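You operate a simulated robot arm through the tools that you are given. There is no shell and no other tool.

You run a simulated robot arm. Do the job below in one go: nothing can be reset, and whatever is moved stays where it is left.

Task
Start the engine from the console and let it settle at idle.
Fine: throttle back to IDLE, load knob at 0, ignition on, its cover left open; hold the start button down till it fires, three tries at most; see IDLE on the message display; press no other button, other controls end as they began.

Only the result counts: the job must be done as asked and must still hold three seconds after the hand-in. Knocking over, shifting, dropping, spilling or breaking anything else fails it. Lids that push on must go on centred and level and be pressed home; caps that screw on are set level and turned clockwise until they are tight.

Robot
A 6-joint arm with a two-finger gripper, fixed in place. Base frame: the origin is at the foot of the arm, x ahead of it, y to its left, z up; the work surface is at about z = 845. Readings come in mm, degrees, newtons and seconds.
Its first joint turns from -166.0 to 166.0 degrees. Payload 3.43 kg.
The TCP is the grasp point between the finger pads, 20 mm short of the fingertips. In the tool frame z runs along the fingers and y along their closing line. The gripper opens to 190 mm. The gripper's body begins 248 mm behind the TCP.
Orientation is that of the tool frame in the base frame, as a unit quaternion [w, x, y, z]. With the fingers straight down and closing along the base's y, the tool's x points along the base's -x, its y along +y and its z along -z.

Tools
- The arm moves only by the tool servo_tool. Its argument "rows" is a list of rows, each an object (a shift or turn left out is 0, a gripper value left out holds the last) with "offset": the shift along the base's x, y, z in units of 25 mm (1.0 is 25 mm), a list of three; "turn": the turn, a rotation vector about the base's x, y, z in units of 5 degrees (1.0 is 5 degrees), a list of three. In form: [{"offset": [tx, ty, tz], "turn": [wx, wy, wz]}, ...]. A call has 1 to 20 rows; each row shifts and turns the commanded pose from where the row before left it. "grip" is the opening, from 0 (shut) to 1 (fully open), set as the call begins (left out, the last holds). A call with a number of a shift or a turn outside -1 to 1 is refused whole. A row lasts 0.2 s, in which the tool goes at most 50 mm and 8.6 degrees; a call with a longer step from one row to the next is refused whole, and so is a gripper value outside its range. A pose out of reach is approached as far as the arm can. The call stops where the force on the tool passes 80 N (or 10 N more than at its start, if that is more) or the arm is blocked; 0.2 s more then pass. The fingers move at their own pace (about 153 mm/s each) and stop on an object; they squeeze with about 35 N. The grip force told is the motor's: it shows also when the fingers shut on nothing. Time passes only in rows, and 0.2 s behind the last, so rows that do not move let the fingers close. The reply holds the time, the measured pose of the TCP, the force on the tool along the base axes, the opening and the grip force, in the units named above and with some noise, with the torque about the TCP (base axes, N m) and any sound that the robot's microphone picked up.
- Cameras (640 x 400 px; columns grow to the right, rows downward): "scene" is fixed at [220.2, -499.9, 1453.8]; the picture's right is [-0.46, -0.89, 0.00], its down [-0.82, 0.42, -0.38] and it looks along [0.34, -0.18, -0.92] (base axes); focal length 214 px, centre (320, 200). "wrist" rides on the gripper at [70, -8, -288] in the tool frame; the picture's right is [0.12, 0.99, 0.00], its down [-0.96, 0.12, -0.25] and it looks along [-0.25, 0.03, 0.97] (tool axes); focal length 261 px, centre (320, 200). There is no depth. A picture from a camera that has moved, and an enlarged one, comes with that camera's place and axes in the base frame and with its lens.
- camera(camera): a new picture of that camera. It takes no simulated time.
- lift_body(by): slides the trunk up (or, below 0, down) by that many mm; the arm rides with it, the base frame stays. It gives what a move gives, with no picture.
- close_up(camera, box): a new picture of the part [left, top, right, bottom] of that camera's present view, enlarged. It takes no simulated time.
- sign_off(): hands the job in; it is judged then, once.

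Nothing tells you positions but the pictures and the camera data. Unless the task says otherwise, let go and move clear before handing in.

The tools are called after "Call:" by a JSON object that holds its "method" and its "body". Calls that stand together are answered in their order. servo_tool: Moves the arm, as the interface text tells. Its arguments: {"type":"object","properties":{"rows":{"type":"array","items":{"type":"object","properties":{"offset":{"type":"array","items":{"type":"number"}},"turn":{"type":"array","items":{"type":"number"}}}}},"grip":{"type":"number"}},"required":["rows"]} The other tools are called the same way: lift_body (by) slides the trunk up or down; camera (camera) takes a picture; close_up (camera, box) takes an enlarged picture of a part of a camera's view; sign_off () hands the job in.

At the start:

```text
t: 0.0
position: [553.6, -283.4, 1211.6]
tool_rot: [0.0, 0.0, 1.0, 0.0]
wrist_force: [0.7, -0.4, -0.1]
torque: [0.03, -0.03, -0.03]
gripper_width: 189.8
finger_force: 0.0
trunk travel left (down, up): [-200.0, 240.0]
```

scene: 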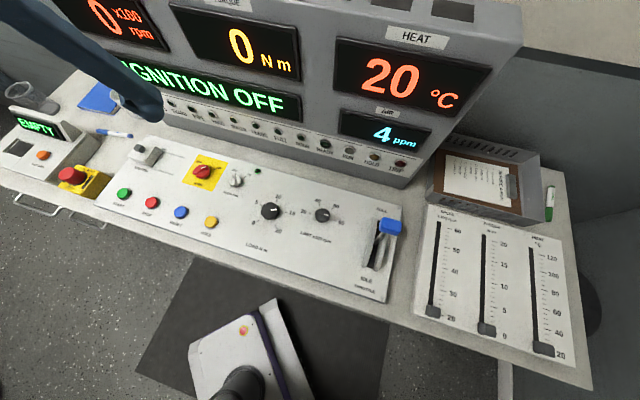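
wrist: 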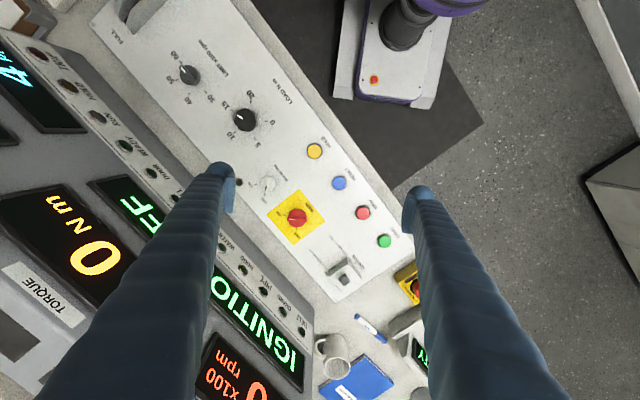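

The console has the ignition cover, a red rotary switch on a yellow plate, four buttons, load and limit knobs, and a throttle lever. I'll look at the details before moving.

Call:
{"method": "close_up", "body": {"camera": "scene", "box": [90, 130, 270, 243]}}

Call:
{"method": "close_up", "body": {"camera": "scene", "box": [230, 180, 410, 293]}}

Call:
{"method": "close_up", "body": {"camera": "wrist", "box": [230, 130, 420, 300]}}

Call:
{"method": "close_up", "body": {"camera": "wrist", "box": [90, 0, 290, 160]}}

Call:
{"method": "close_up", "body": {"camera": "scene", "box": [0, 90, 180, 203]}}

Call:
{"method": "close_up", "body": {"camera": "scene", "box": [400, 130, 600, 380]}}

```text
3.54 times, centred on (180, 186) of scene
camera zoom: at [220.2, -499.9, 1453.8], right [-0.46, -0.89, 0.0], down [-0.82, 0.42, -0.38], along [0.34, -0.18, -0.92], focal length 759 px, centre (816, 248)
```

zoom: 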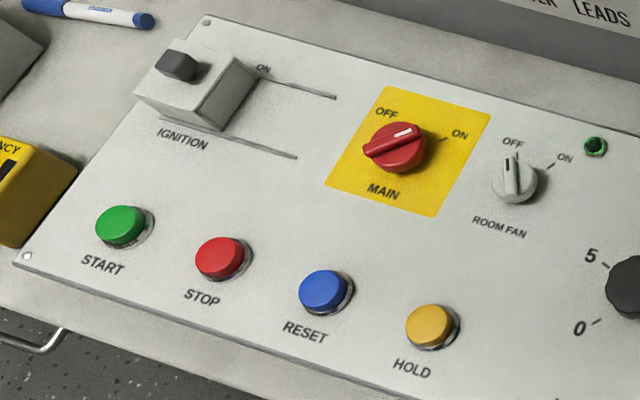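

```text
3.54 times, centred on (320, 236) of scene
camera zoom: at [220.2, -499.9, 1453.8], right [-0.46, -0.89, 0.0], down [-0.82, 0.42, -0.38], along [0.34, -0.18, -0.92], focal length 759 px, centre (320, 71)
```

zoom: 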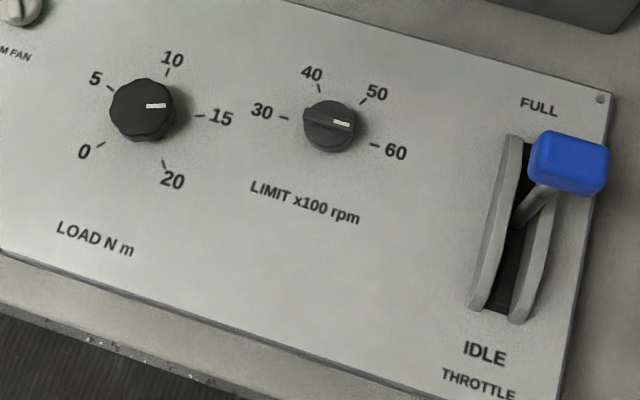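

```text
2.35 times, centred on (325, 215) of wrist
camera zoom: at [483.0, -292.3, 1499.7], right [-0.12, 0.99, 0.0], down [0.96, 0.12, 0.25], along [0.25, 0.03, -0.97], focal length 613 px, centre (308, 165)
```

zoom: 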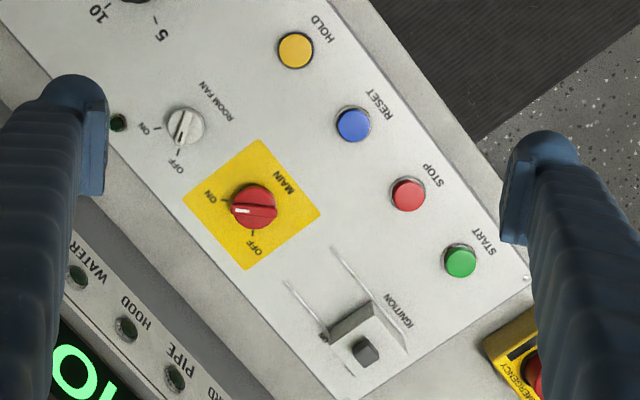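

```text
2.50 times, centred on (190, 80) of wrist
camera zoom: at [483.0, -292.3, 1499.7], right [-0.12, 0.99, 0.0], down [0.96, 0.12, 0.25], along [0.25, 0.03, -0.97], focal length 652 px, centre (645, 500)
```

zoom: 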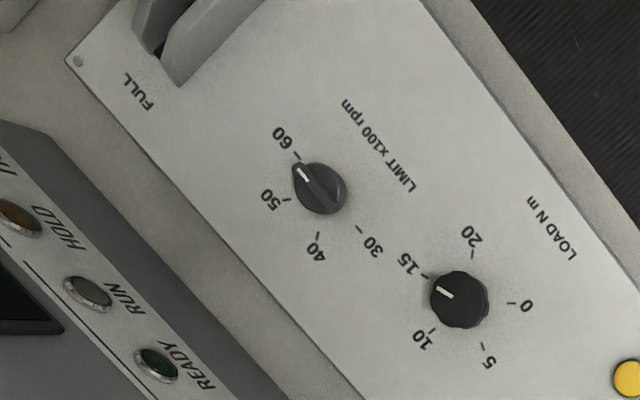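

```text
3.54 times, centred on (90, 146) of scene
camera zoom: at [220.2, -499.9, 1453.8], right [-0.46, -0.89, 0.0], down [-0.82, 0.42, -0.38], along [0.34, -0.18, -0.92], focal length 759 px, centre (1134, 389)
```

zoom: 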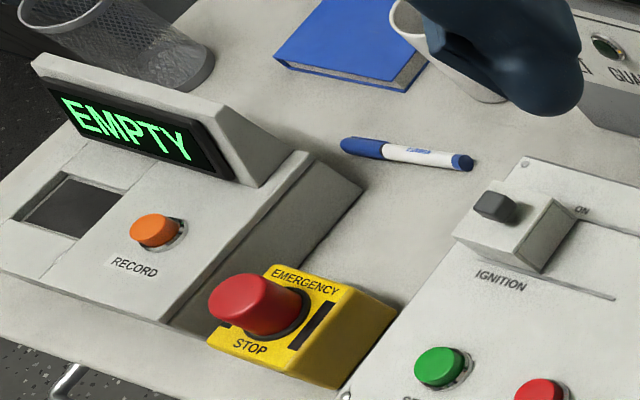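

```text
1.60 times, centred on (500, 255) of scene
camera zoom: at [220.2, -499.9, 1453.8], right [-0.46, -0.89, 0.0], down [-0.82, 0.42, -0.38], along [0.34, -0.18, -0.92], focal length 343 px, centre (32, 112)
```

zoom: 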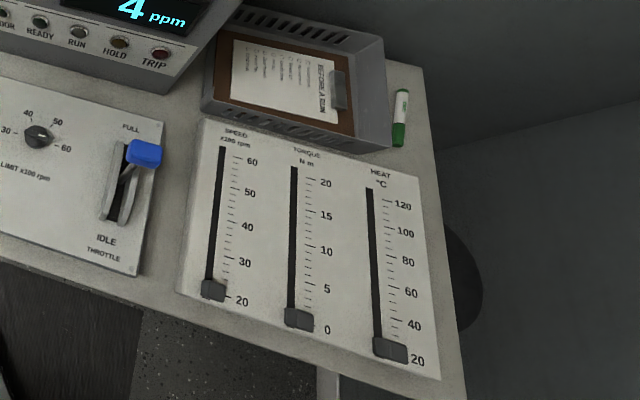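

Before moving, I'll read the clipboard and the displays/indicator lamps, as they may give the starting procedure.

Call:
{"method": "close_up", "body": {"camera": "scene", "box": [430, 145, 526, 205]}}

Call:
{"method": "close_up", "body": {"camera": "scene", "box": [120, 60, 312, 180]}}

Call:
{"method": "close_up", "body": {"camera": "scene", "box": [280, 80, 440, 180]}}

Call:
{"method": "close_up", "body": {"camera": "scene", "box": [125, 135, 189, 175]}}

Call:
{"method": "close_up", "body": {"camera": "wrist", "box": [310, 230, 374, 310]}}

```text
6.67 times, centred on (478, 175) of scene
camera zoom: at [220.2, -499.9, 1453.8], right [-0.46, -0.89, 0.0], down [-0.82, 0.42, -0.38], along [0.34, -0.18, -0.92], focal length 1430 px, centre (-733, 367)
```

zoom: 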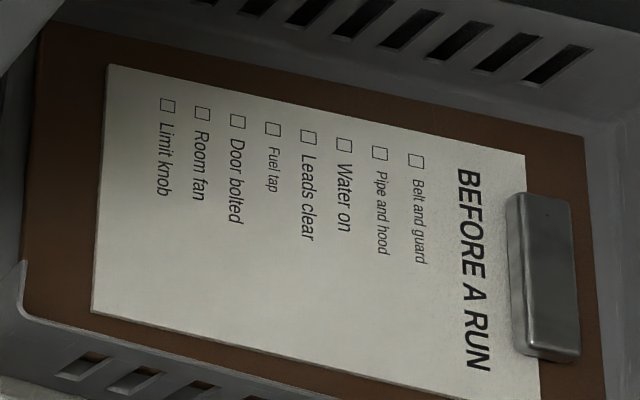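

```text
3.33 times, centred on (216, 120) of scene
camera zoom: at [220.2, -499.9, 1453.8], right [-0.46, -0.89, 0.0], down [-0.82, 0.42, -0.38], along [0.34, -0.18, -0.92], focal length 715 px, centre (667, 467)
```

zoom: 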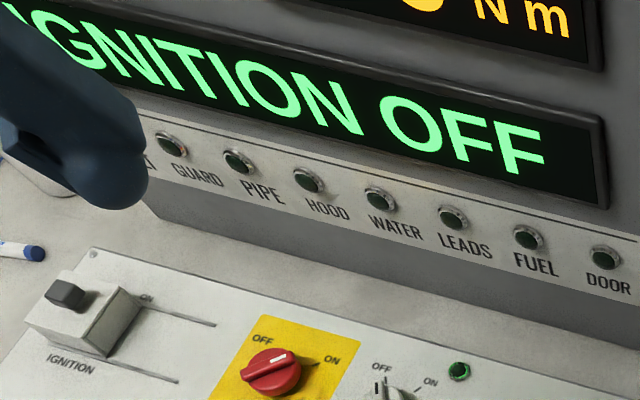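

```text
4.00 times, centred on (360, 130) of scene
camera zoom: at [220.2, -499.9, 1453.8], right [-0.46, -0.89, 0.0], down [-0.82, 0.42, -0.38], along [0.34, -0.18, -0.92], focal length 858 px, centre (160, 480)
```

zoom: 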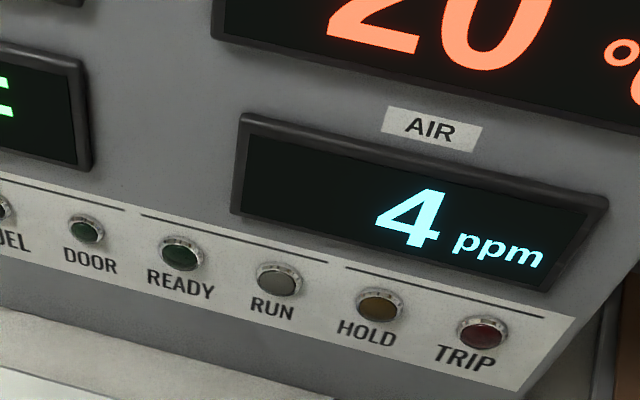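

```text
10.00 times, centred on (157, 155) of scene
camera zoom: at [220.2, -499.9, 1453.8], right [-0.46, -0.89, 0.0], down [-0.82, 0.42, -0.38], along [0.34, -0.18, -0.92], focal length 2145 px, centre (1950, 650)
```

zoom: 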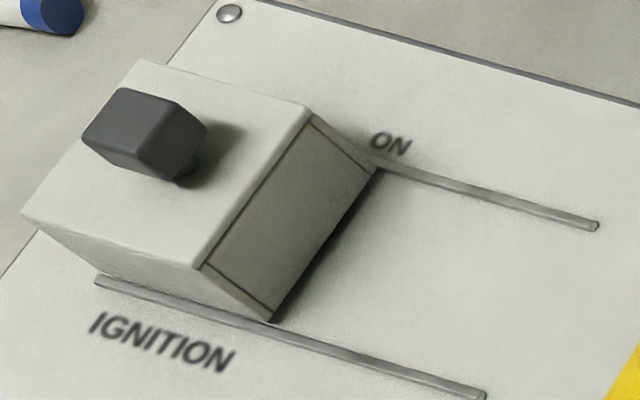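

```text
5.00 times, centred on (342, 270) of wrist
camera zoom: at [483.0, -292.3, 1499.7], right [-0.12, 0.99, 0.0], down [0.96, 0.12, 0.25], along [0.25, 0.03, -0.97], focal length 1303 px, centre (210, -150)
```

zoom: 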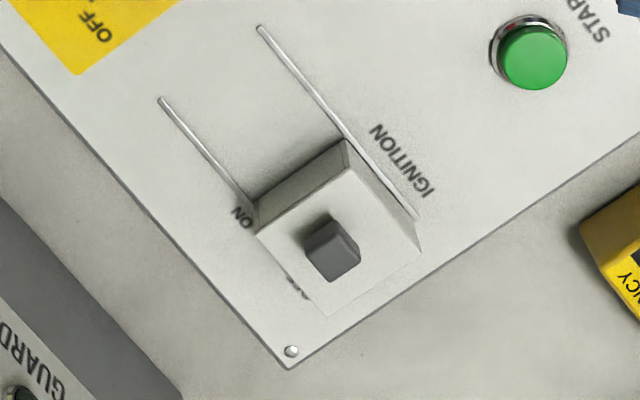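

Geometry: the panel lies flat at about z 850, turned 45° in the base frame. The operator's "right" is about (-0.71,-0.71) and "back" is about (0.71,-0.71). I'll align the tool with the console and look at the ignition corner from closer.

Call:
{"method": "servo_tool", "body": {"rows": [{"offset": [0.8, 0.3, -0.45], "turn": [0, 0, -0.9]}, {"offset": [0.8, 0.3, -0.45], "turn": [0, 0, -0.9]}, {"offset": [0.8, 0.3, -0.45], "turn": [0, 0, -0.9]}, {"offset": [0.8, 0.3, -0.45], "turn": [0, 0, -0.9]}, {"offset": [0.8, 0.3, -0.45], "turn": [0, 0, -0.9]}, {"offset": [0.8, 0.3, -0.45], "turn": [0, 0, -0.9]}, {"offset": [0.8, 0.3, -0.45], "turn": [0, 0, -0.9]}, {"offset": [0.8, 0.3, -0.45], "turn": [0, 0, -0.9]}, {"offset": [0.8, 0.3, -0.45], "turn": [0, 0, -0.9]}, {"offset": [0.8, 0.3, -0.45], "turn": [0, 0, -0.9]}], "grip": 1}}

Call:
{"method": "camera", "body": {"camera": "wrist"}}

Call:
{"method": "camera", "body": {"camera": "scene"}}

```text
t: 2.2
position: [755.5, -207.7, 1097.5]
tool_rot: [-0.002, 0.384, 0.923, -0.001]
wrist_force: [0.8, 0.3, -0.3]
torque: [0.0, 0.03, -0.01]
gripper_width: 190.1
finger_force: 0.0
trunk travel left (down, up): [-200.0, 240.0]
```

```text
taken
camera wrist: at [700.0, -164.3, 1385.9], right [0.62, 0.79, 0.0], down [0.76, -0.6, 0.25], along [0.19, -0.15, -0.97], focal length 261 px, centre (320, 200)
```

wrist: 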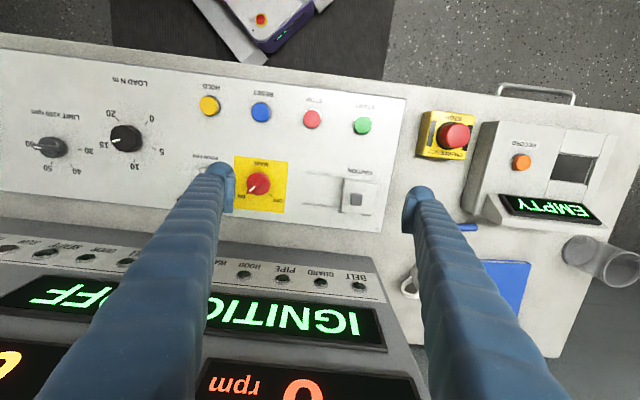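

```text
taken
```

scene: 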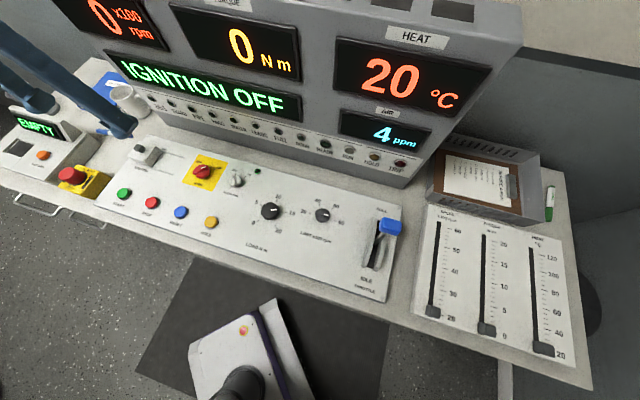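

Call:
{"method": "close_up", "body": {"camera": "wrist", "box": [290, 160, 410, 235]}}

Call:
{"method": "close_up", "body": {"camera": "wrist", "box": [20, 75, 180, 175]}}

Call:
{"method": "close_up", "body": {"camera": "wrist", "box": [280, 80, 408, 160]}}

Call:
{"method": "close_up", "body": {"camera": "scene", "box": [345, 200, 425, 310]}}

```text
5.33 times, centred on (350, 198) of wrist
camera zoom: at [700.0, -164.3, 1385.9], right [0.62, 0.79, 0.0], down [0.76, -0.6, 0.25], along [0.19, -0.15, -0.97], focal length 1390 px, centre (160, 213)
```

zoom: 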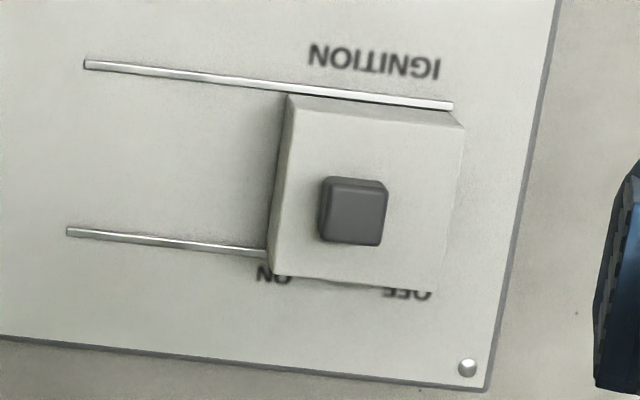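

```text
4.00 times, centred on (100, 125) of wrist
camera zoom: at [700.0, -164.3, 1385.9], right [0.62, 0.79, 0.0], down [0.76, -0.6, 0.25], along [0.19, -0.15, -0.97], focal length 1043 px, centre (1200, 500)
```

zoom: 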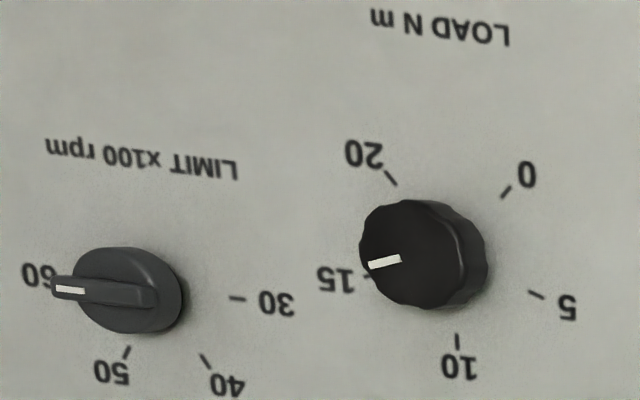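

```text
5.00 times, centred on (344, 120) of wrist
camera zoom: at [700.0, -164.3, 1385.9], right [0.62, 0.79, 0.0], down [0.76, -0.6, 0.25], along [0.19, -0.15, -0.97], focal length 1303 px, centre (200, 600)
```

zoom: 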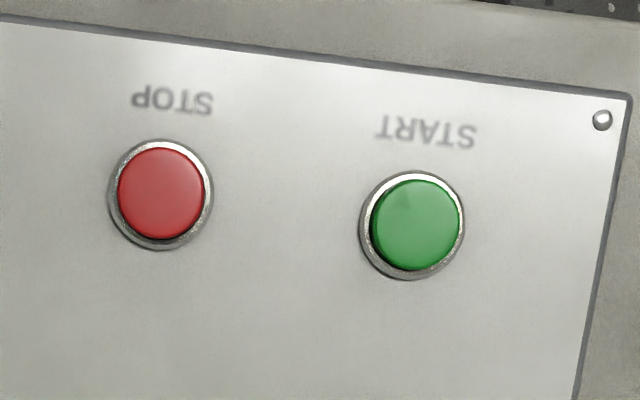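

```text
3.64 times, centred on (385, 255) of scene
camera zoom: at [220.2, -499.9, 1453.8], right [-0.46, -0.89, 0.0], down [-0.82, 0.42, -0.38], along [0.34, -0.18, -0.92], focal length 780 px, centre (84, 0)
```

zoom: 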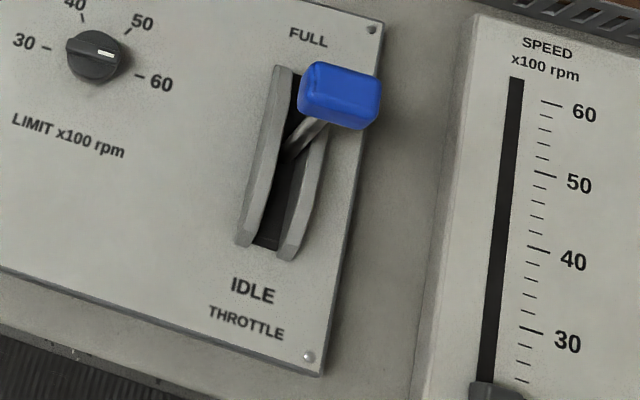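

The cover slides along rails to the operator's right, and the ignition's OFF and ON ends also lie left and right. The cover knob is at about (838,-183,900). I'll hover above it with a partly closed gripper and check.

Call:
{"method": "servo_tool", "body": {"rows": [{"offset": [0.55, 0.165, -0.7]}, {"offset": [0.55, 0.165, -0.7]}, {"offset": [0.55, 0.165, -0.7]}, {"offset": [0.55, 0.165, -0.7]}, {"offset": [0.55, 0.165, -0.7]}, {"offset": [0.55, 0.165, -0.7]}, {}, {}], "grip": 0.4}}

Call:
{"method": "camera", "body": {"camera": "wrist"}}

Call:
{"method": "close_up", "body": {"camera": "scene", "box": [80, 90, 240, 190]}}

```text
t: 4.0
position: [836.0, -185.7, 992.5]
tool_rot: [-0.001, 0.383, 0.924, 0.001]
wrist_force: [-0.3, 0.5, -0.7]
torque: [-0.02, 0.03, 0.04]
gripper_width: 76.1
finger_force: 0.0
trunk travel left (down, up): [-200.0, 240.0]
```

```text
taken
camera wrist: at [782.0, -141.3, 1280.7], right [0.62, 0.79, 0.0], down [0.76, -0.6, 0.25], along [0.19, -0.15, -0.97], focal length 261 px, centre (320, 200)
```

wrist: 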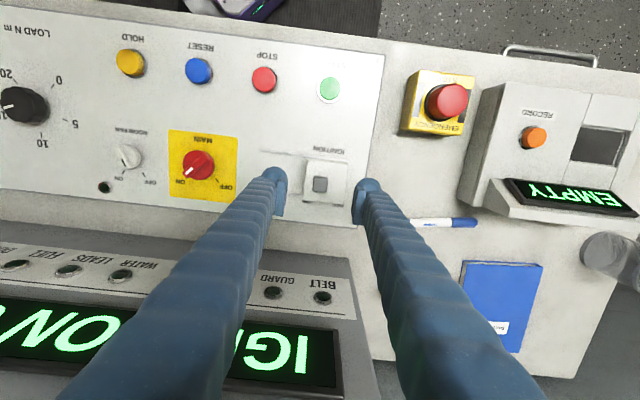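

```text
4.00 times, centred on (160, 140) of scene
camera zoom: at [220.2, -499.9, 1453.8], right [-0.46, -0.89, 0.0], down [-0.82, 0.42, -0.38], along [0.34, -0.18, -0.92], focal length 858 px, centre (960, 440)
```

zoom: 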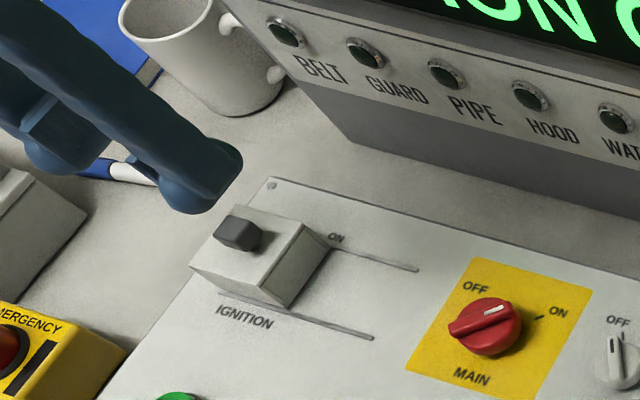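

Call:
{"method": "close_up", "body": {"camera": "wrist", "box": [280, 140, 376, 200]}}

```text
6.67 times, centred on (328, 170) of wrist
camera zoom: at [782.0, -141.3, 1280.7], right [0.62, 0.79, 0.0], down [0.76, -0.6, 0.25], along [0.19, -0.15, -0.97], focal length 1738 px, centre (267, 400)
```

zoom: 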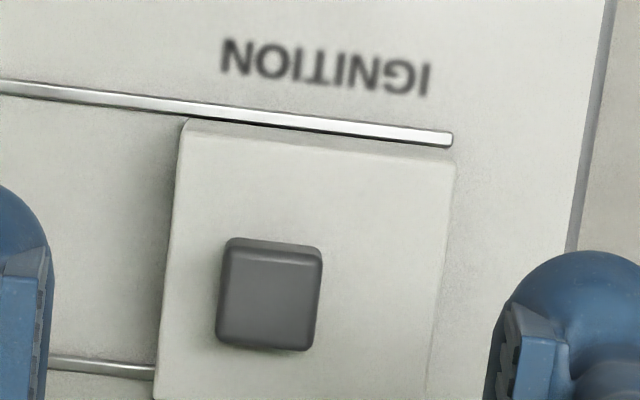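

Call:
{"method": "servo_tool", "body": {"rows": [{"offset": [0.14, -0.14, -0.6]}, {"offset": [0, 0, -0.6]}, {"offset": [0, 0, -0.6]}, {"offset": [0, 0, -0.6]}, {"offset": [0, 0, -0.5]}, {"offset": [0, 0, -0.3]}, {}], "grip": 0.4}}

Call:
{"method": "close_up", "body": {"camera": "scene", "box": [100, 110, 196, 170]}}

Call:
{"method": "close_up", "body": {"camera": "wrist", "box": [240, 130, 400, 230]}}

```text
t: 5.6
position: [841.6, -189.4, 914.9]
tool_rot: [0.0, 0.382, 0.924, 0.0]
wrist_force: [0.4, 0.0, -0.1]
torque: [-0.03, 0.01, 0.01]
gripper_width: 76.0
finger_force: 0.1
trunk travel left (down, up): [-200.0, 240.0]
```

```text
6.67 times, centred on (148, 140) of scene
camera zoom: at [220.2, -499.9, 1453.8], right [-0.46, -0.89, 0.0], down [-0.82, 0.42, -0.38], along [0.34, -0.18, -0.92], focal length 1430 px, centre (1467, 600)
```

zoom: 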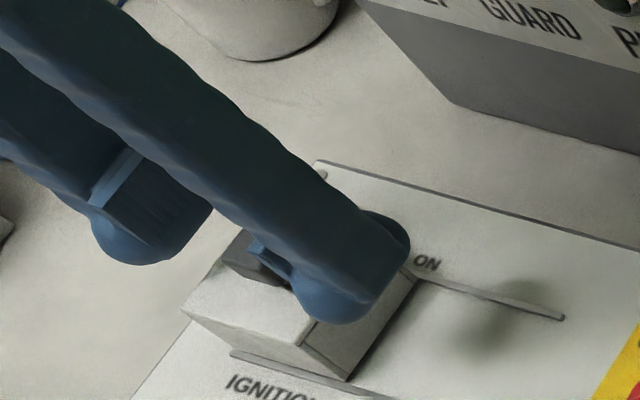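

```text
4.00 times, centred on (320, 180) of wrist
camera zoom: at [784.2, -145.7, 1202.2], right [0.62, 0.79, 0.0], down [0.76, -0.6, 0.25], along [0.19, -0.15, -0.97], focal length 1043 px, centre (320, 280)
```

zoom: 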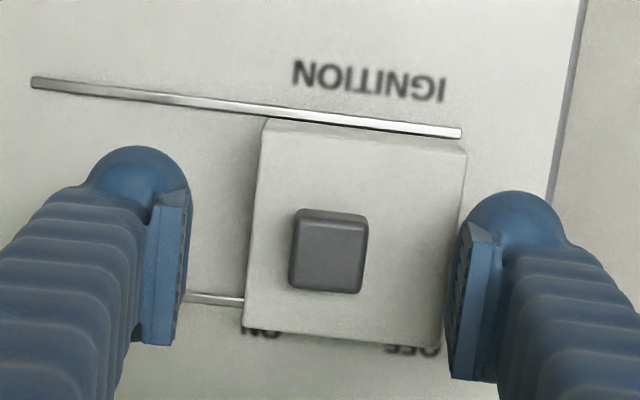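

Call:
{"method": "servo_tool", "body": {"rows": [{"offset": [0.05, 0.05, -0.2]}, {"offset": [0, 0, -0.2]}, {}], "grip": 0.4}}

Call:
{"method": "servo_tool", "body": {"rows": [{}, {}, {}], "grip": 0}}

Call:
{"method": "close_up", "body": {"camera": "wrist", "box": [240, 130, 400, 230]}}

Call:
{"method": "close_up", "body": {"camera": "scene", "box": [100, 110, 196, 170]}}

```text
t: 6.4
position: [842.3, -187.3, 904.0]
tool_rot: [0.0, 0.382, 0.924, 0.0]
wrist_force: [-0.4, -0.6, -0.3]
torque: [-0.02, -0.01, -0.01]
gripper_width: 76.1
finger_force: 0.0
trunk travel left (down, up): [-200.0, 240.0]
```

```text
t: 7.2
position: [841.2, -187.9, 904.1]
tool_rot: [-0.001, 0.382, 0.924, -0.001]
wrist_force: [-1.6, -1.4, -1.1]
torque: [-0.04, -0.02, -0.04]
gripper_width: 21.2
finger_force: 44.7
trunk travel left (down, up): [-200.0, 240.0]
```

```text
4.00 times, centred on (320, 180) of wrist
camera zoom: at [785.4, -143.7, 1192.7], right [0.62, 0.79, 0.0], down [0.76, -0.6, 0.25], along [0.19, -0.15, -0.97], focal length 1043 px, centre (320, 280)
```

zoom: 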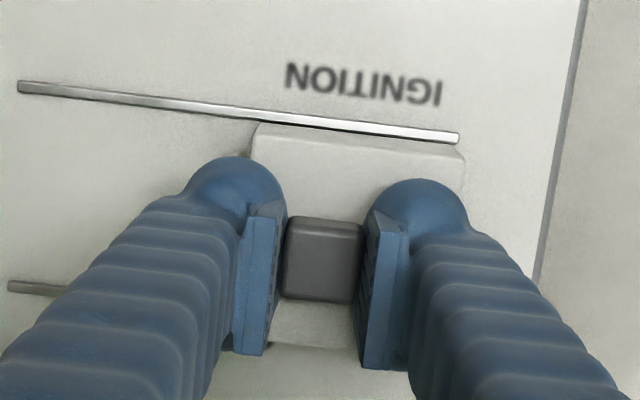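

```text
6.67 times, centred on (148, 140) of scene
camera zoom: at [220.2, -499.9, 1453.8], right [-0.46, -0.89, 0.0], down [-0.82, 0.42, -0.38], along [0.34, -0.18, -0.92], focal length 1430 px, centre (1467, 600)
```

zoom: 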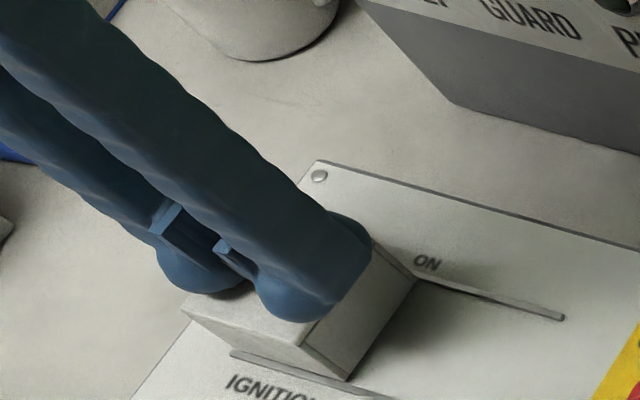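

I have the cover knob (21 mm). Now I slide it along the rails to the right until it stops.

Call:
{"method": "servo_tool", "body": {"rows": [{"offset": [-0.3, -0.3, 0]}, {"offset": [-0.4, -0.4, 0]}, {"offset": [-0.4, -0.4, 0]}, {"offset": [-0.4, -0.4, 0]}, {"offset": [-0.3, -0.3, 0]}, {}], "grip": 0}}

Call:
{"method": "camera", "body": {"camera": "wrist"}}

Call:
{"method": "close_up", "body": {"camera": "scene", "box": [100, 110, 228, 190]}}

```text
t: 8.6
position: [796.3, -232.4, 904.2]
tool_rot: [-0.002, 0.383, 0.924, -0.001]
wrist_force: [-2.1, 1.6, -5.6]
torque: [0.1, 0.14, -0.03]
gripper_width: 21.0
finger_force: 44.9
trunk travel left (down, up): [-200.0, 240.0]
```

```text
taken
camera wrist: at [741.4, -187.8, 1192.8], right [0.62, 0.79, 0.0], down [0.76, -0.6, 0.25], along [0.19, -0.15, -0.97], focal length 261 px, centre (320, 200)
```

wrist: 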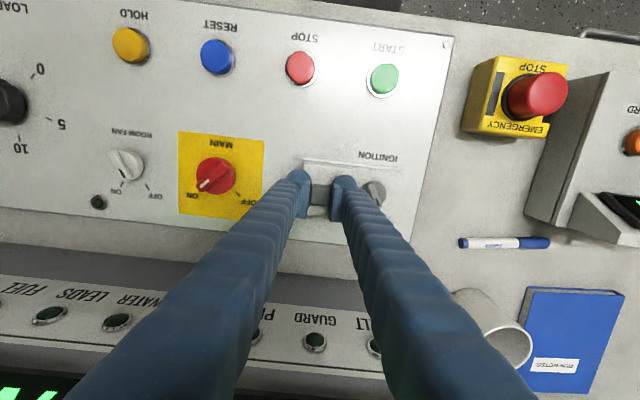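

```text
5.00 times, centred on (164, 150) of scene
camera zoom: at [220.2, -499.9, 1453.8], right [-0.46, -0.89, 0.0], down [-0.82, 0.42, -0.38], along [0.34, -0.18, -0.92], focal length 1072 px, centre (1100, 450)
```

zoom: 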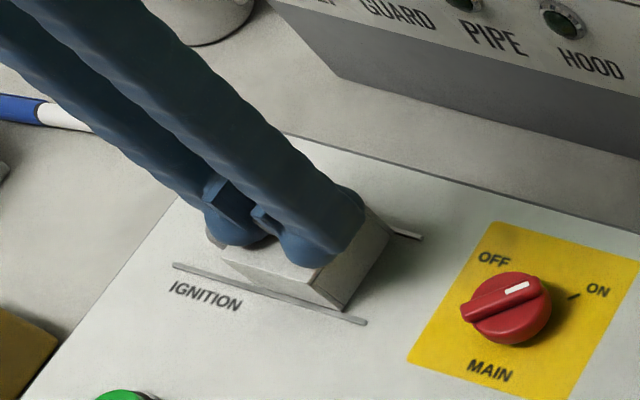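

Call:
{"method": "servo_tool", "body": {"rows": [{"offset": [-0.15, -0.15, 0]}, {"offset": [-0.15, -0.15, 0]}, {"offset": [-0.1, -0.1, 0]}, {"offset": [-0.1, -0.1, 0]}, {}], "grip": 0}}

Call:
{"method": "close_up", "body": {"camera": "wrist", "box": [220, 130, 420, 255]}}

Call:
{"method": "close_up", "body": {"camera": "scene", "box": [100, 110, 228, 190]}}

```text
t: 9.8
position: [788.4, -241.5, 904.6]
tool_rot: [-0.001, 0.383, 0.924, 0.0]
wrist_force: [29.0, 30.9, -12.1]
torque: [0.32, -0.22, -0.15]
gripper_width: 21.0
finger_force: 44.8
trunk travel left (down, up): [-200.0, 240.0]
```

```text
3.20 times, centred on (320, 192) of wrist
camera zoom: at [731.3, -197.1, 1192.7], right [0.62, 0.79, 0.0], down [0.76, -0.6, 0.25], along [0.2, -0.15, -0.97], focal length 834 px, centre (320, 224)
```

zoom: 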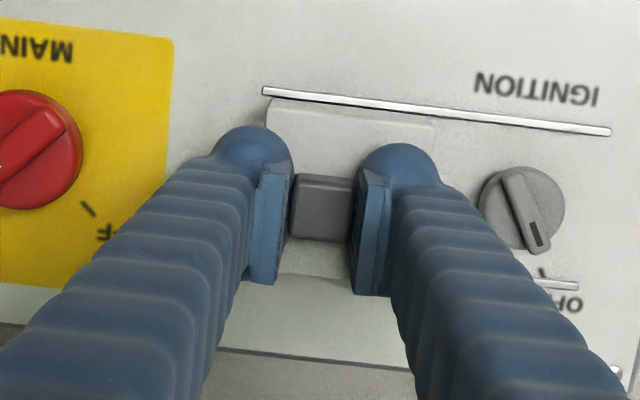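

```text
5.00 times, centred on (164, 150) of scene
camera zoom: at [220.2, -499.9, 1453.8], right [-0.46, -0.89, 0.0], down [-0.82, 0.42, -0.38], along [0.34, -0.18, -0.92], focal length 1072 px, centre (1100, 450)
```

zoom: 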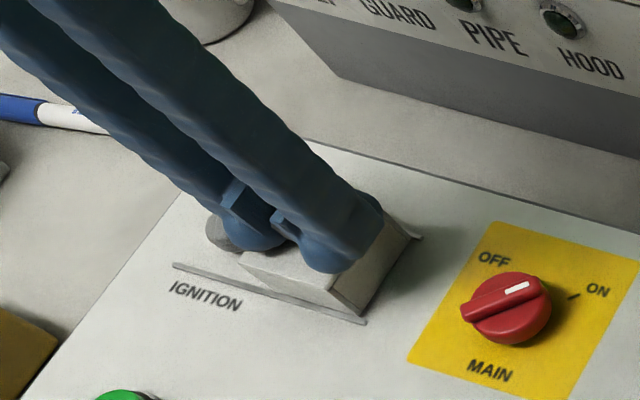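

The cover is at its end stop, and underneath is a rotary ignition knob pointing at OFF. I let go, lift, and check that the cover stays open.

Call:
{"method": "servo_tool", "body": {"rows": [{}, {"offset": [0, 0, 0.3]}, {"offset": [0, 0, 0.9]}, {"offset": [0.3, 0.3, 0.9]}, {"offset": [0.8, 0.8, 0.5]}, {"offset": [0.8, 0.8, 0]}, {"offset": [0.3, 0.3, 0]}, {}], "grip": 0.35}}

Call:
{"method": "camera", "body": {"camera": "wrist"}}

Call:
{"method": "close_up", "body": {"camera": "wrist", "box": [240, 130, 400, 230]}}

Call:
{"method": "close_up", "body": {"camera": "scene", "box": [100, 110, 228, 190]}}

```text
t: 11.6
position: [837.1, -190.8, 971.5]
tool_rot: [0.0, 0.381, 0.924, 0.0]
wrist_force: [-0.4, -0.1, -0.7]
torque: [-0.05, 0.02, -0.04]
gripper_width: 66.6
finger_force: 0.1
trunk travel left (down, up): [-200.0, 240.0]
```

```text
taken
camera wrist: at [781.9, -146.4, 1259.2], right [0.62, 0.79, 0.0], down [0.76, -0.6, 0.25], along [0.19, -0.15, -0.97], focal length 261 px, centre (320, 200)
```

wrist: 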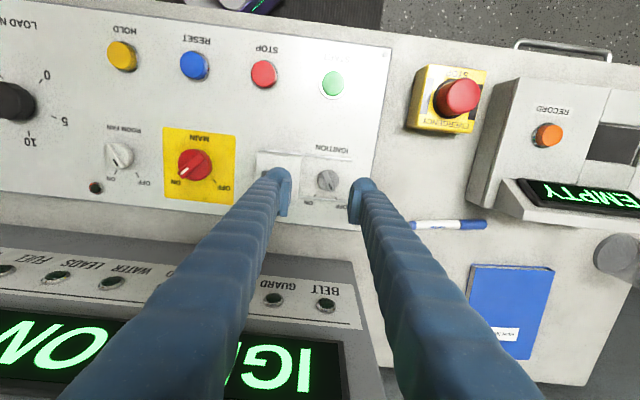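

```text
4.00 times, centred on (320, 180) of wrist
camera zoom: at [781.9, -146.4, 1259.2], right [0.62, 0.79, 0.0], down [0.76, -0.6, 0.25], along [0.19, -0.15, -0.97], focal length 1043 px, centre (320, 280)
```

zoom: 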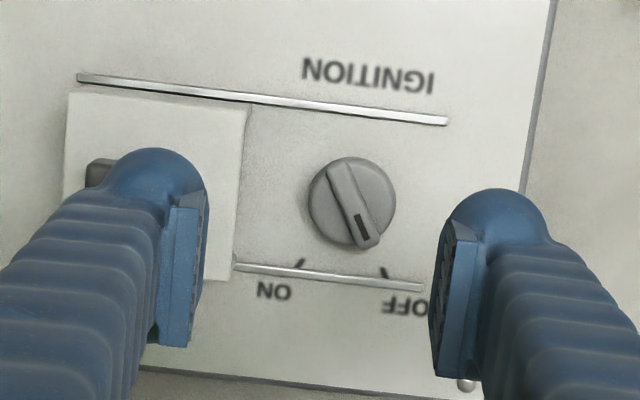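

```text
5.00 times, centred on (164, 150) of scene
camera zoom: at [220.2, -499.9, 1453.8], right [-0.46, -0.89, 0.0], down [-0.82, 0.42, -0.38], along [0.34, -0.18, -0.92], focal length 1072 px, centre (1100, 450)
```

zoom: 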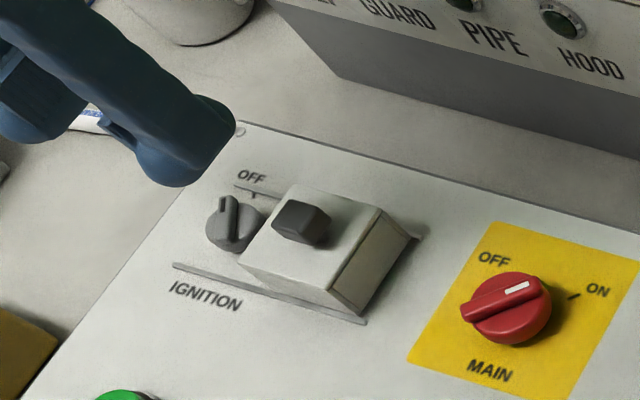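

The cover stays open. The ignition knob sits at about (845,-181), with its bar about 31° left of straight back, and ON is about 65° clockwise. I'll align the fingers to the bar and look again.

Call:
{"method": "servo_tool", "body": {"rows": [{"offset": [0.16, 0.2, 0], "turn": [0, 0, 0.9]}, {"offset": [0.16, 0.2, 0], "turn": [0, 0, 0.9]}, {"turn": [0, 0, 0.9]}, {"turn": [0, 0, 0.9]}, {"turn": [0, 0, 0.9]}, {"turn": [0, 0, 0.9]}, {"turn": [0, 0, 0.8]}, {}], "grip": 0.35}}

Call:
{"method": "close_up", "body": {"camera": "wrist", "box": [240, 130, 400, 230]}}

```text
t: 13.4
position: [846.9, -178.5, 970.4]
tool_rot: [-0.001, 0.122, 0.993, 0.0]
wrist_force: [-0.2, -0.2, 0.3]
torque: [0.0, 0.0, 0.03]
gripper_width: 66.4
finger_force: 0.0
trunk travel left (down, up): [-200.0, 240.0]
```

```text
4.00 times, centred on (320, 180) of wrist
camera zoom: at [776.1, -169.7, 1257.6], right [0.12, 0.99, 0.0], down [0.96, -0.12, 0.25], along [0.24, -0.03, -0.97], focal length 1043 px, centre (320, 280)
```

zoom: 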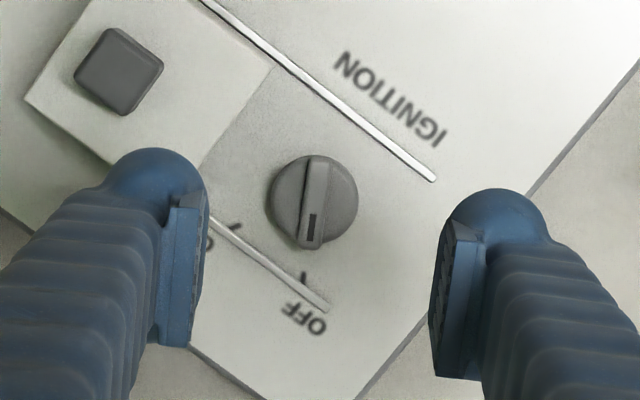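

Call:
{"method": "servo_tool", "body": {"rows": [{"offset": [0, 0, -0.7]}, {"offset": [0, 0, -0.7]}, {"offset": [0, 0, -0.7]}, {"offset": [0, 0, -0.7]}, {"offset": [0, 0, -0.4]}, {"offset": [0, 0, -0.2]}, {}], "grip": 0.35}}

Call:
{"method": "close_up", "body": {"camera": "wrist", "box": [240, 130, 400, 230]}}

Call:
{"method": "close_up", "body": {"camera": "scene", "box": [100, 110, 196, 170]}}

```text
t: 14.7
position: [849.9, -176.1, 901.9]
tool_rot: [0.007, 0.121, 0.993, -0.001]
wrist_force: [-9.4, 9.2, 36.2]
torque: [-1.39, 0.98, -0.92]
gripper_width: 63.8
finger_force: 0.2
trunk travel left (down, up): [-200.0, 240.0]
stopped in row 6: the force on the tool passed its limit at 88 N (the readings are from after the stop); the commanded pose is now the measured one
```

```text
4.00 times, centred on (320, 180) of wrist
camera zoom: at [774.6, -167.4, 1189.1], right [0.12, 0.99, 0.0], down [0.96, -0.12, 0.26], along [0.26, -0.03, -0.97], focal length 1043 px, centre (320, 280)
```

zoom: 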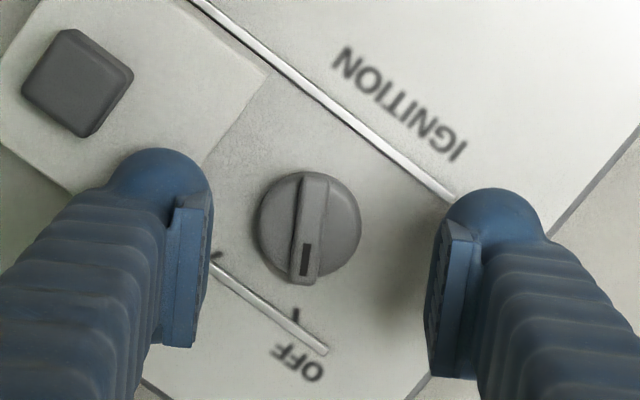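

```text
6.67 times, centred on (148, 140) of scene
camera zoom: at [220.2, -499.9, 1453.8], right [-0.46, -0.89, 0.0], down [-0.82, 0.42, -0.38], along [0.34, -0.18, -0.92], focal length 1430 px, centre (1467, 600)
```

zoom: 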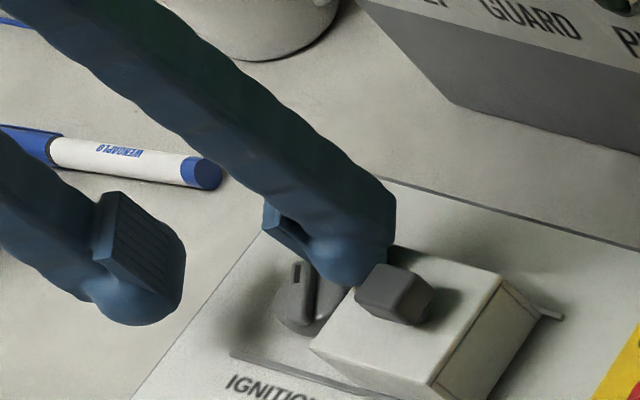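

The right finger touched the top of the cover, which puts the cover's top at about z 882. I'll lift, correct the small tilt and retry with a narrower opening.

Call:
{"method": "servo_tool", "body": {"rows": [{"offset": [0, 0, 0.4]}, {"offset": [0, 0, 0.8]}, {"offset": [0, 0, 0.8]}, {"offset": [-0.12, -0.1, 0], "turn": [0.04, 0.15, 0]}, {}], "grip": 0.16}}

Call:
{"method": "camera", "body": {"camera": "wrist"}}

Call:
{"method": "close_up", "body": {"camera": "scene", "box": [100, 110, 228, 190]}}

Call:
{"method": "close_up", "body": {"camera": "wrist", "box": [240, 130, 400, 230]}}

```text
t: 15.9
position: [846.6, -183.5, 948.2]
tool_rot: [-0.002, 0.122, 0.993, 0.0]
wrist_force: [-1.0, -0.1, -1.1]
torque: [-0.02, -0.01, 0.0]
gripper_width: 30.4
finger_force: 0.0
trunk travel left (down, up): [-200.0, 240.0]
```

```text
taken
camera wrist: at [777.4, -173.9, 1236.6], right [0.12, 0.99, 0.0], down [0.96, -0.12, 0.24], along [0.24, -0.03, -0.97], focal length 261 px, centre (320, 200)
```

wrist: 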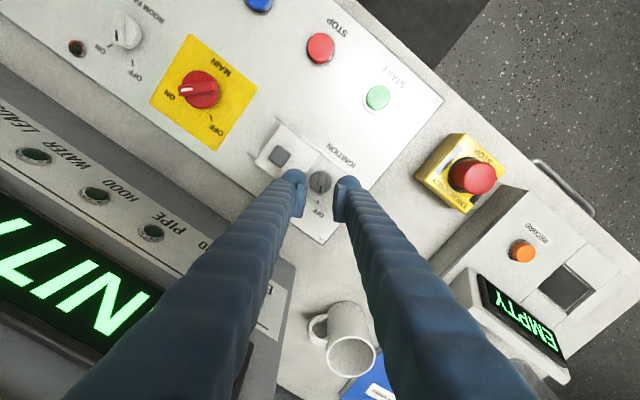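

```text
5.00 times, centred on (164, 150) of scene
camera zoom: at [220.2, -499.9, 1453.8], right [-0.46, -0.89, 0.0], down [-0.82, 0.42, -0.38], along [0.34, -0.18, -0.92], focal length 1072 px, centre (1100, 450)
```

zoom: 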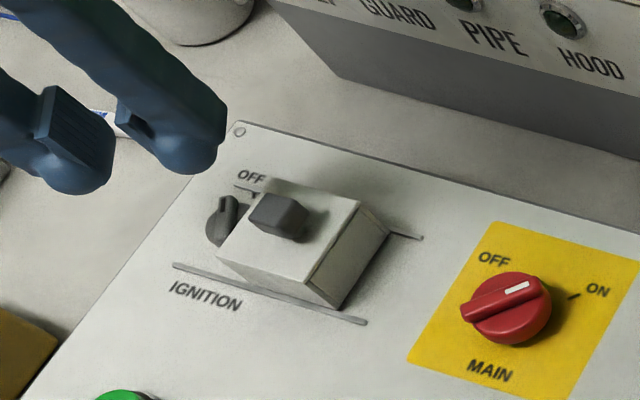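

```text
4.00 times, centred on (320, 180) of wrist
camera zoom: at [777.4, -173.9, 1236.6], right [0.12, 0.99, 0.0], down [0.96, -0.12, 0.24], along [0.24, -0.03, -0.97], focal length 1043 px, centre (320, 280)
```

zoom: 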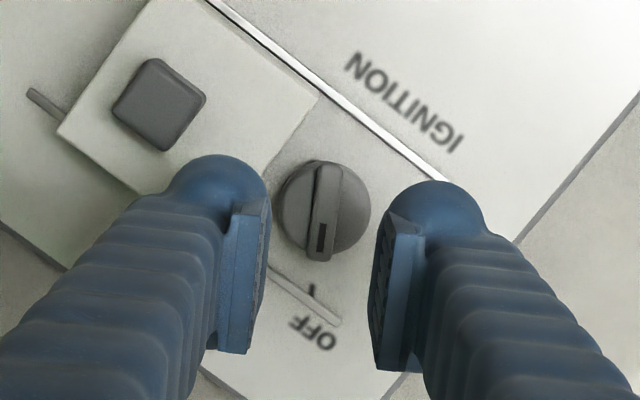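

When the fingers closed against it, the cover slid back by about 15 mm. I'll re-align to the console, close the fingers and push the cover knob back to its end stop.

Call:
{"method": "servo_tool", "body": {"rows": [{"offset": [0, 0, 0.5], "turn": [0, 0, -0.9]}, {"offset": [-0.2, -0.15, 0.2], "turn": [0, 0, -0.9]}, {"offset": [-0.2, -0.15, 0], "turn": [0, 0, -0.9]}, {"offset": [-0.2, -0.2, 0], "turn": [0, 0, -0.9]}, {"turn": [0, 0, -0.9]}, {"turn": [0, 0, -0.9]}, {"turn": [0, 0, -0.8]}, {}], "grip": 0}}

Call:
{"method": "close_up", "body": {"camera": "wrist", "box": [220, 130, 380, 230]}}

```text
t: 17.7
position: [832.9, -194.4, 963.8]
tool_rot: [-0.002, 0.383, 0.924, 0.0]
wrist_force: [0.6, -0.4, 0.1]
torque: [0.02, -0.03, 0.04]
gripper_width: 0.1
finger_force: 34.7
trunk travel left (down, up): [-200.0, 240.0]
```

```text
4.00 times, centred on (300, 180) of wrist
camera zoom: at [777.4, -151.7, 1252.2], right [0.62, 0.79, 0.0], down [0.76, -0.6, 0.24], along [0.19, -0.15, -0.97], focal length 1043 px, centre (400, 280)
```

zoom: 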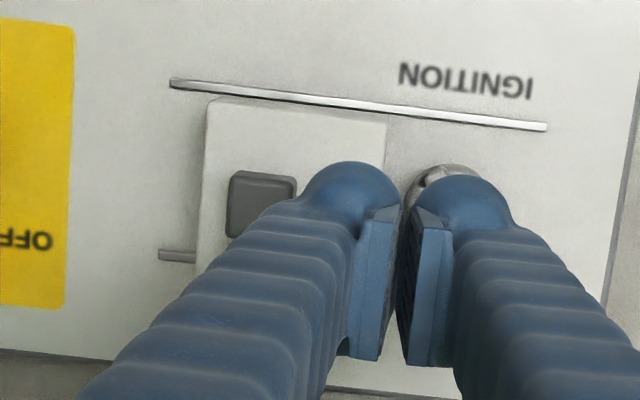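

Call:
{"method": "servo_tool", "body": {"rows": [{"offset": [0, 0, -0.8]}, {"offset": [0, 0, -0.8]}, {"offset": [0, 0, -0.65]}, {"offset": [-0.3, -0.3, 0]}, {"offset": [-0.3, -0.3, 0]}, {"offset": [-0.3, -0.3, 0]}, {"offset": [-0.15, -0.15, 0]}, {"offset": [-0.08, -0.08, 0]}, {}], "grip": 0}}

Call:
{"method": "close_up", "body": {"camera": "scene", "box": [100, 110, 228, 190]}}

Call:
{"method": "close_up", "body": {"camera": "wrist", "box": [220, 130, 380, 230]}}

```text
t: 19.5
position: [816.2, -211.5, 907.6]
tool_rot: [0.005, 0.386, 0.923, 0.007]
wrist_force: [34.5, 45.5, -21.3]
torque: [0.46, -0.46, -0.23]
gripper_width: 0.0
finger_force: 34.3
trunk travel left (down, up): [-200.0, 240.0]
stopped in row 8: the force on the tool passed its limit at 84 N (the readings are from after the stop); the commanded pose is now the measured one
```

```text
5.00 times, centred on (164, 150) of scene
camera zoom: at [220.2, -499.9, 1453.8], right [-0.46, -0.89, 0.0], down [-0.82, 0.42, -0.38], along [0.34, -0.18, -0.92], focal length 1072 px, centre (1100, 450)
```

zoom: 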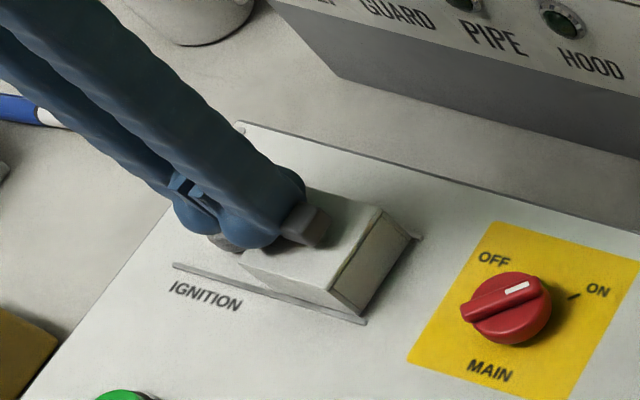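

```text
4.00 times, centred on (300, 180) of wrist
camera zoom: at [757.3, -169.4, 1195.8], right [0.62, 0.78, 0.02], down [0.76, -0.6, 0.25], along [0.21, -0.15, -0.97], focal length 1043 px, centre (400, 280)
```

zoom: 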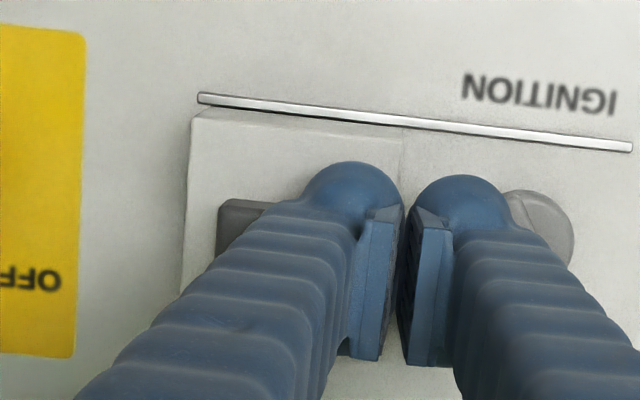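

The cover is back at its stop. I back off before lifting, then go to the ignition knob with a narrow opening.

Call:
{"method": "servo_tool", "body": {"rows": [{"offset": [0.3, 0.3, 0]}, {"offset": [0.15, 0.15, 0.5]}, {"offset": [0, 0, 0.9], "turn": [-0.1, 0.16, 0.8]}, {"offset": [0.35, 0.37, 0.4], "turn": [0, 0, 0.9]}, {"offset": [0.4, 0.42, 0], "turn": [0, 0, 0.9]}, {"turn": [0, 0, 0.9]}, {"turn": [0, 0, 0.9]}, {"turn": [0, 0, 0.9]}, {"turn": [0, 0, 0.9]}, {}], "grip": 0}}

Call:
{"method": "servo_tool", "body": {"rows": [{}, {}], "grip": 0.13}}

Call:
{"method": "close_up", "body": {"camera": "wrist", "box": [240, 130, 400, 230]}}

Call:
{"method": "close_up", "body": {"camera": "scene", "box": [100, 110, 228, 190]}}

```text
t: 21.7
position: [840.5, -187.7, 955.6]
tool_rot: [-0.001, 0.124, 0.992, -0.001]
wrist_force: [0.0, -0.3, -0.4]
torque: [0.04, 0.01, 0.01]
gripper_width: 0.0
finger_force: 34.9
trunk travel left (down, up): [-200.0, 240.0]
```

```text
t: 22.3
position: [841.5, -185.3, 956.4]
tool_rot: [-0.001, 0.123, 0.992, -0.002]
wrist_force: [0.3, 0.4, 0.1]
torque: [0.02, 0.01, 0.02]
gripper_width: 24.7
finger_force: 0.0
trunk travel left (down, up): [-200.0, 240.0]
```

```text
4.00 times, centred on (320, 180) of wrist
camera zoom: at [772.0, -176.5, 1244.2], right [0.13, 0.99, 0.0], down [0.96, -0.12, 0.25], along [0.24, -0.03, -0.97], focal length 1043 px, centre (320, 280)
```

zoom: 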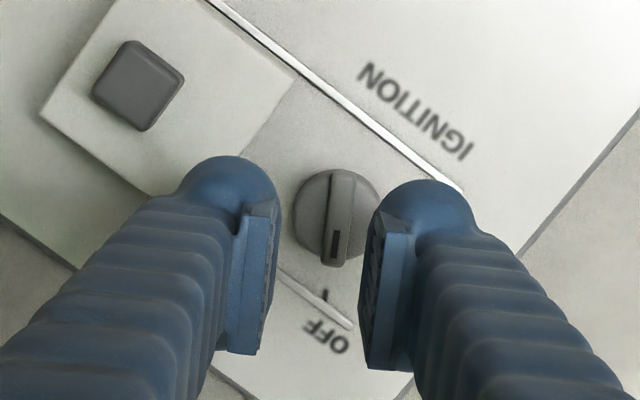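

```text
5.00 times, centred on (164, 150) of scene
camera zoom: at [220.2, -499.9, 1453.8], right [-0.46, -0.89, 0.0], down [-0.82, 0.42, -0.38], along [0.34, -0.18, -0.92], focal length 1072 px, centre (1100, 450)
```

zoom: 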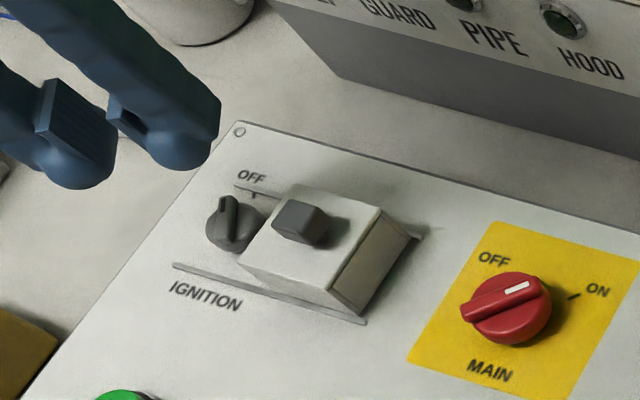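

Call:
{"method": "servo_tool", "body": {"rows": [{"offset": [0.14, 0.32, 0]}, {"offset": [0, 0, -0.6]}, {"offset": [0, 0, -0.6]}, {"offset": [0, 0, -0.6]}, {}]}}

Call:
{"method": "close_up", "body": {"camera": "wrist", "box": [240, 130, 400, 230]}}

Call:
{"method": "close_up", "body": {"camera": "scene", "box": [100, 110, 196, 170]}}

```text
t: 23.5
position: [844.8, -179.7, 910.7]
tool_rot: [-0.001, 0.124, 0.992, -0.001]
wrist_force: [-0.2, 0.9, -0.3]
torque: [0.0, -0.01, -0.03]
gripper_width: 24.8
finger_force: 0.0
trunk travel left (down, up): [-200.0, 240.0]
```

```text
4.00 times, centred on (320, 180) of wrist
camera zoom: at [774.7, -169.0, 1199.2], right [0.13, 0.99, 0.0], down [0.96, -0.12, 0.25], along [0.24, -0.03, -0.97], focal length 1043 px, centre (320, 280)
```

zoom: 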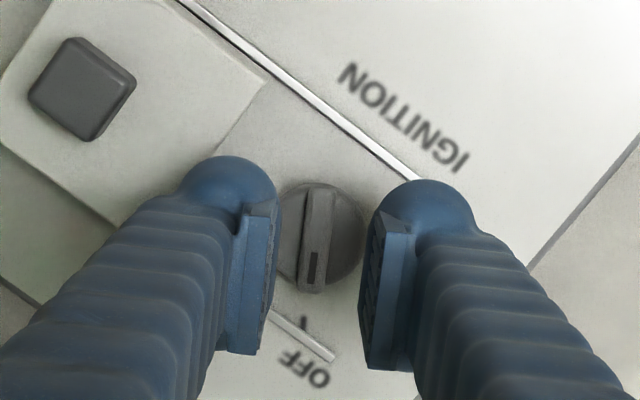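

```text
6.67 times, centred on (148, 140) of scene
camera zoom: at [220.2, -499.9, 1453.8], right [-0.46, -0.89, 0.0], down [-0.82, 0.42, -0.38], along [0.34, -0.18, -0.92], focal length 1430 px, centre (1467, 600)
```

zoom: 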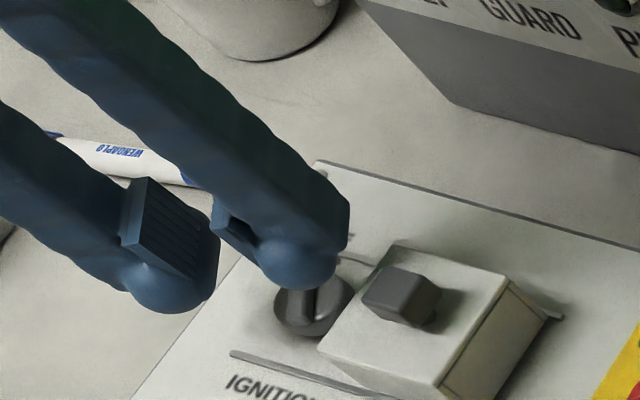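

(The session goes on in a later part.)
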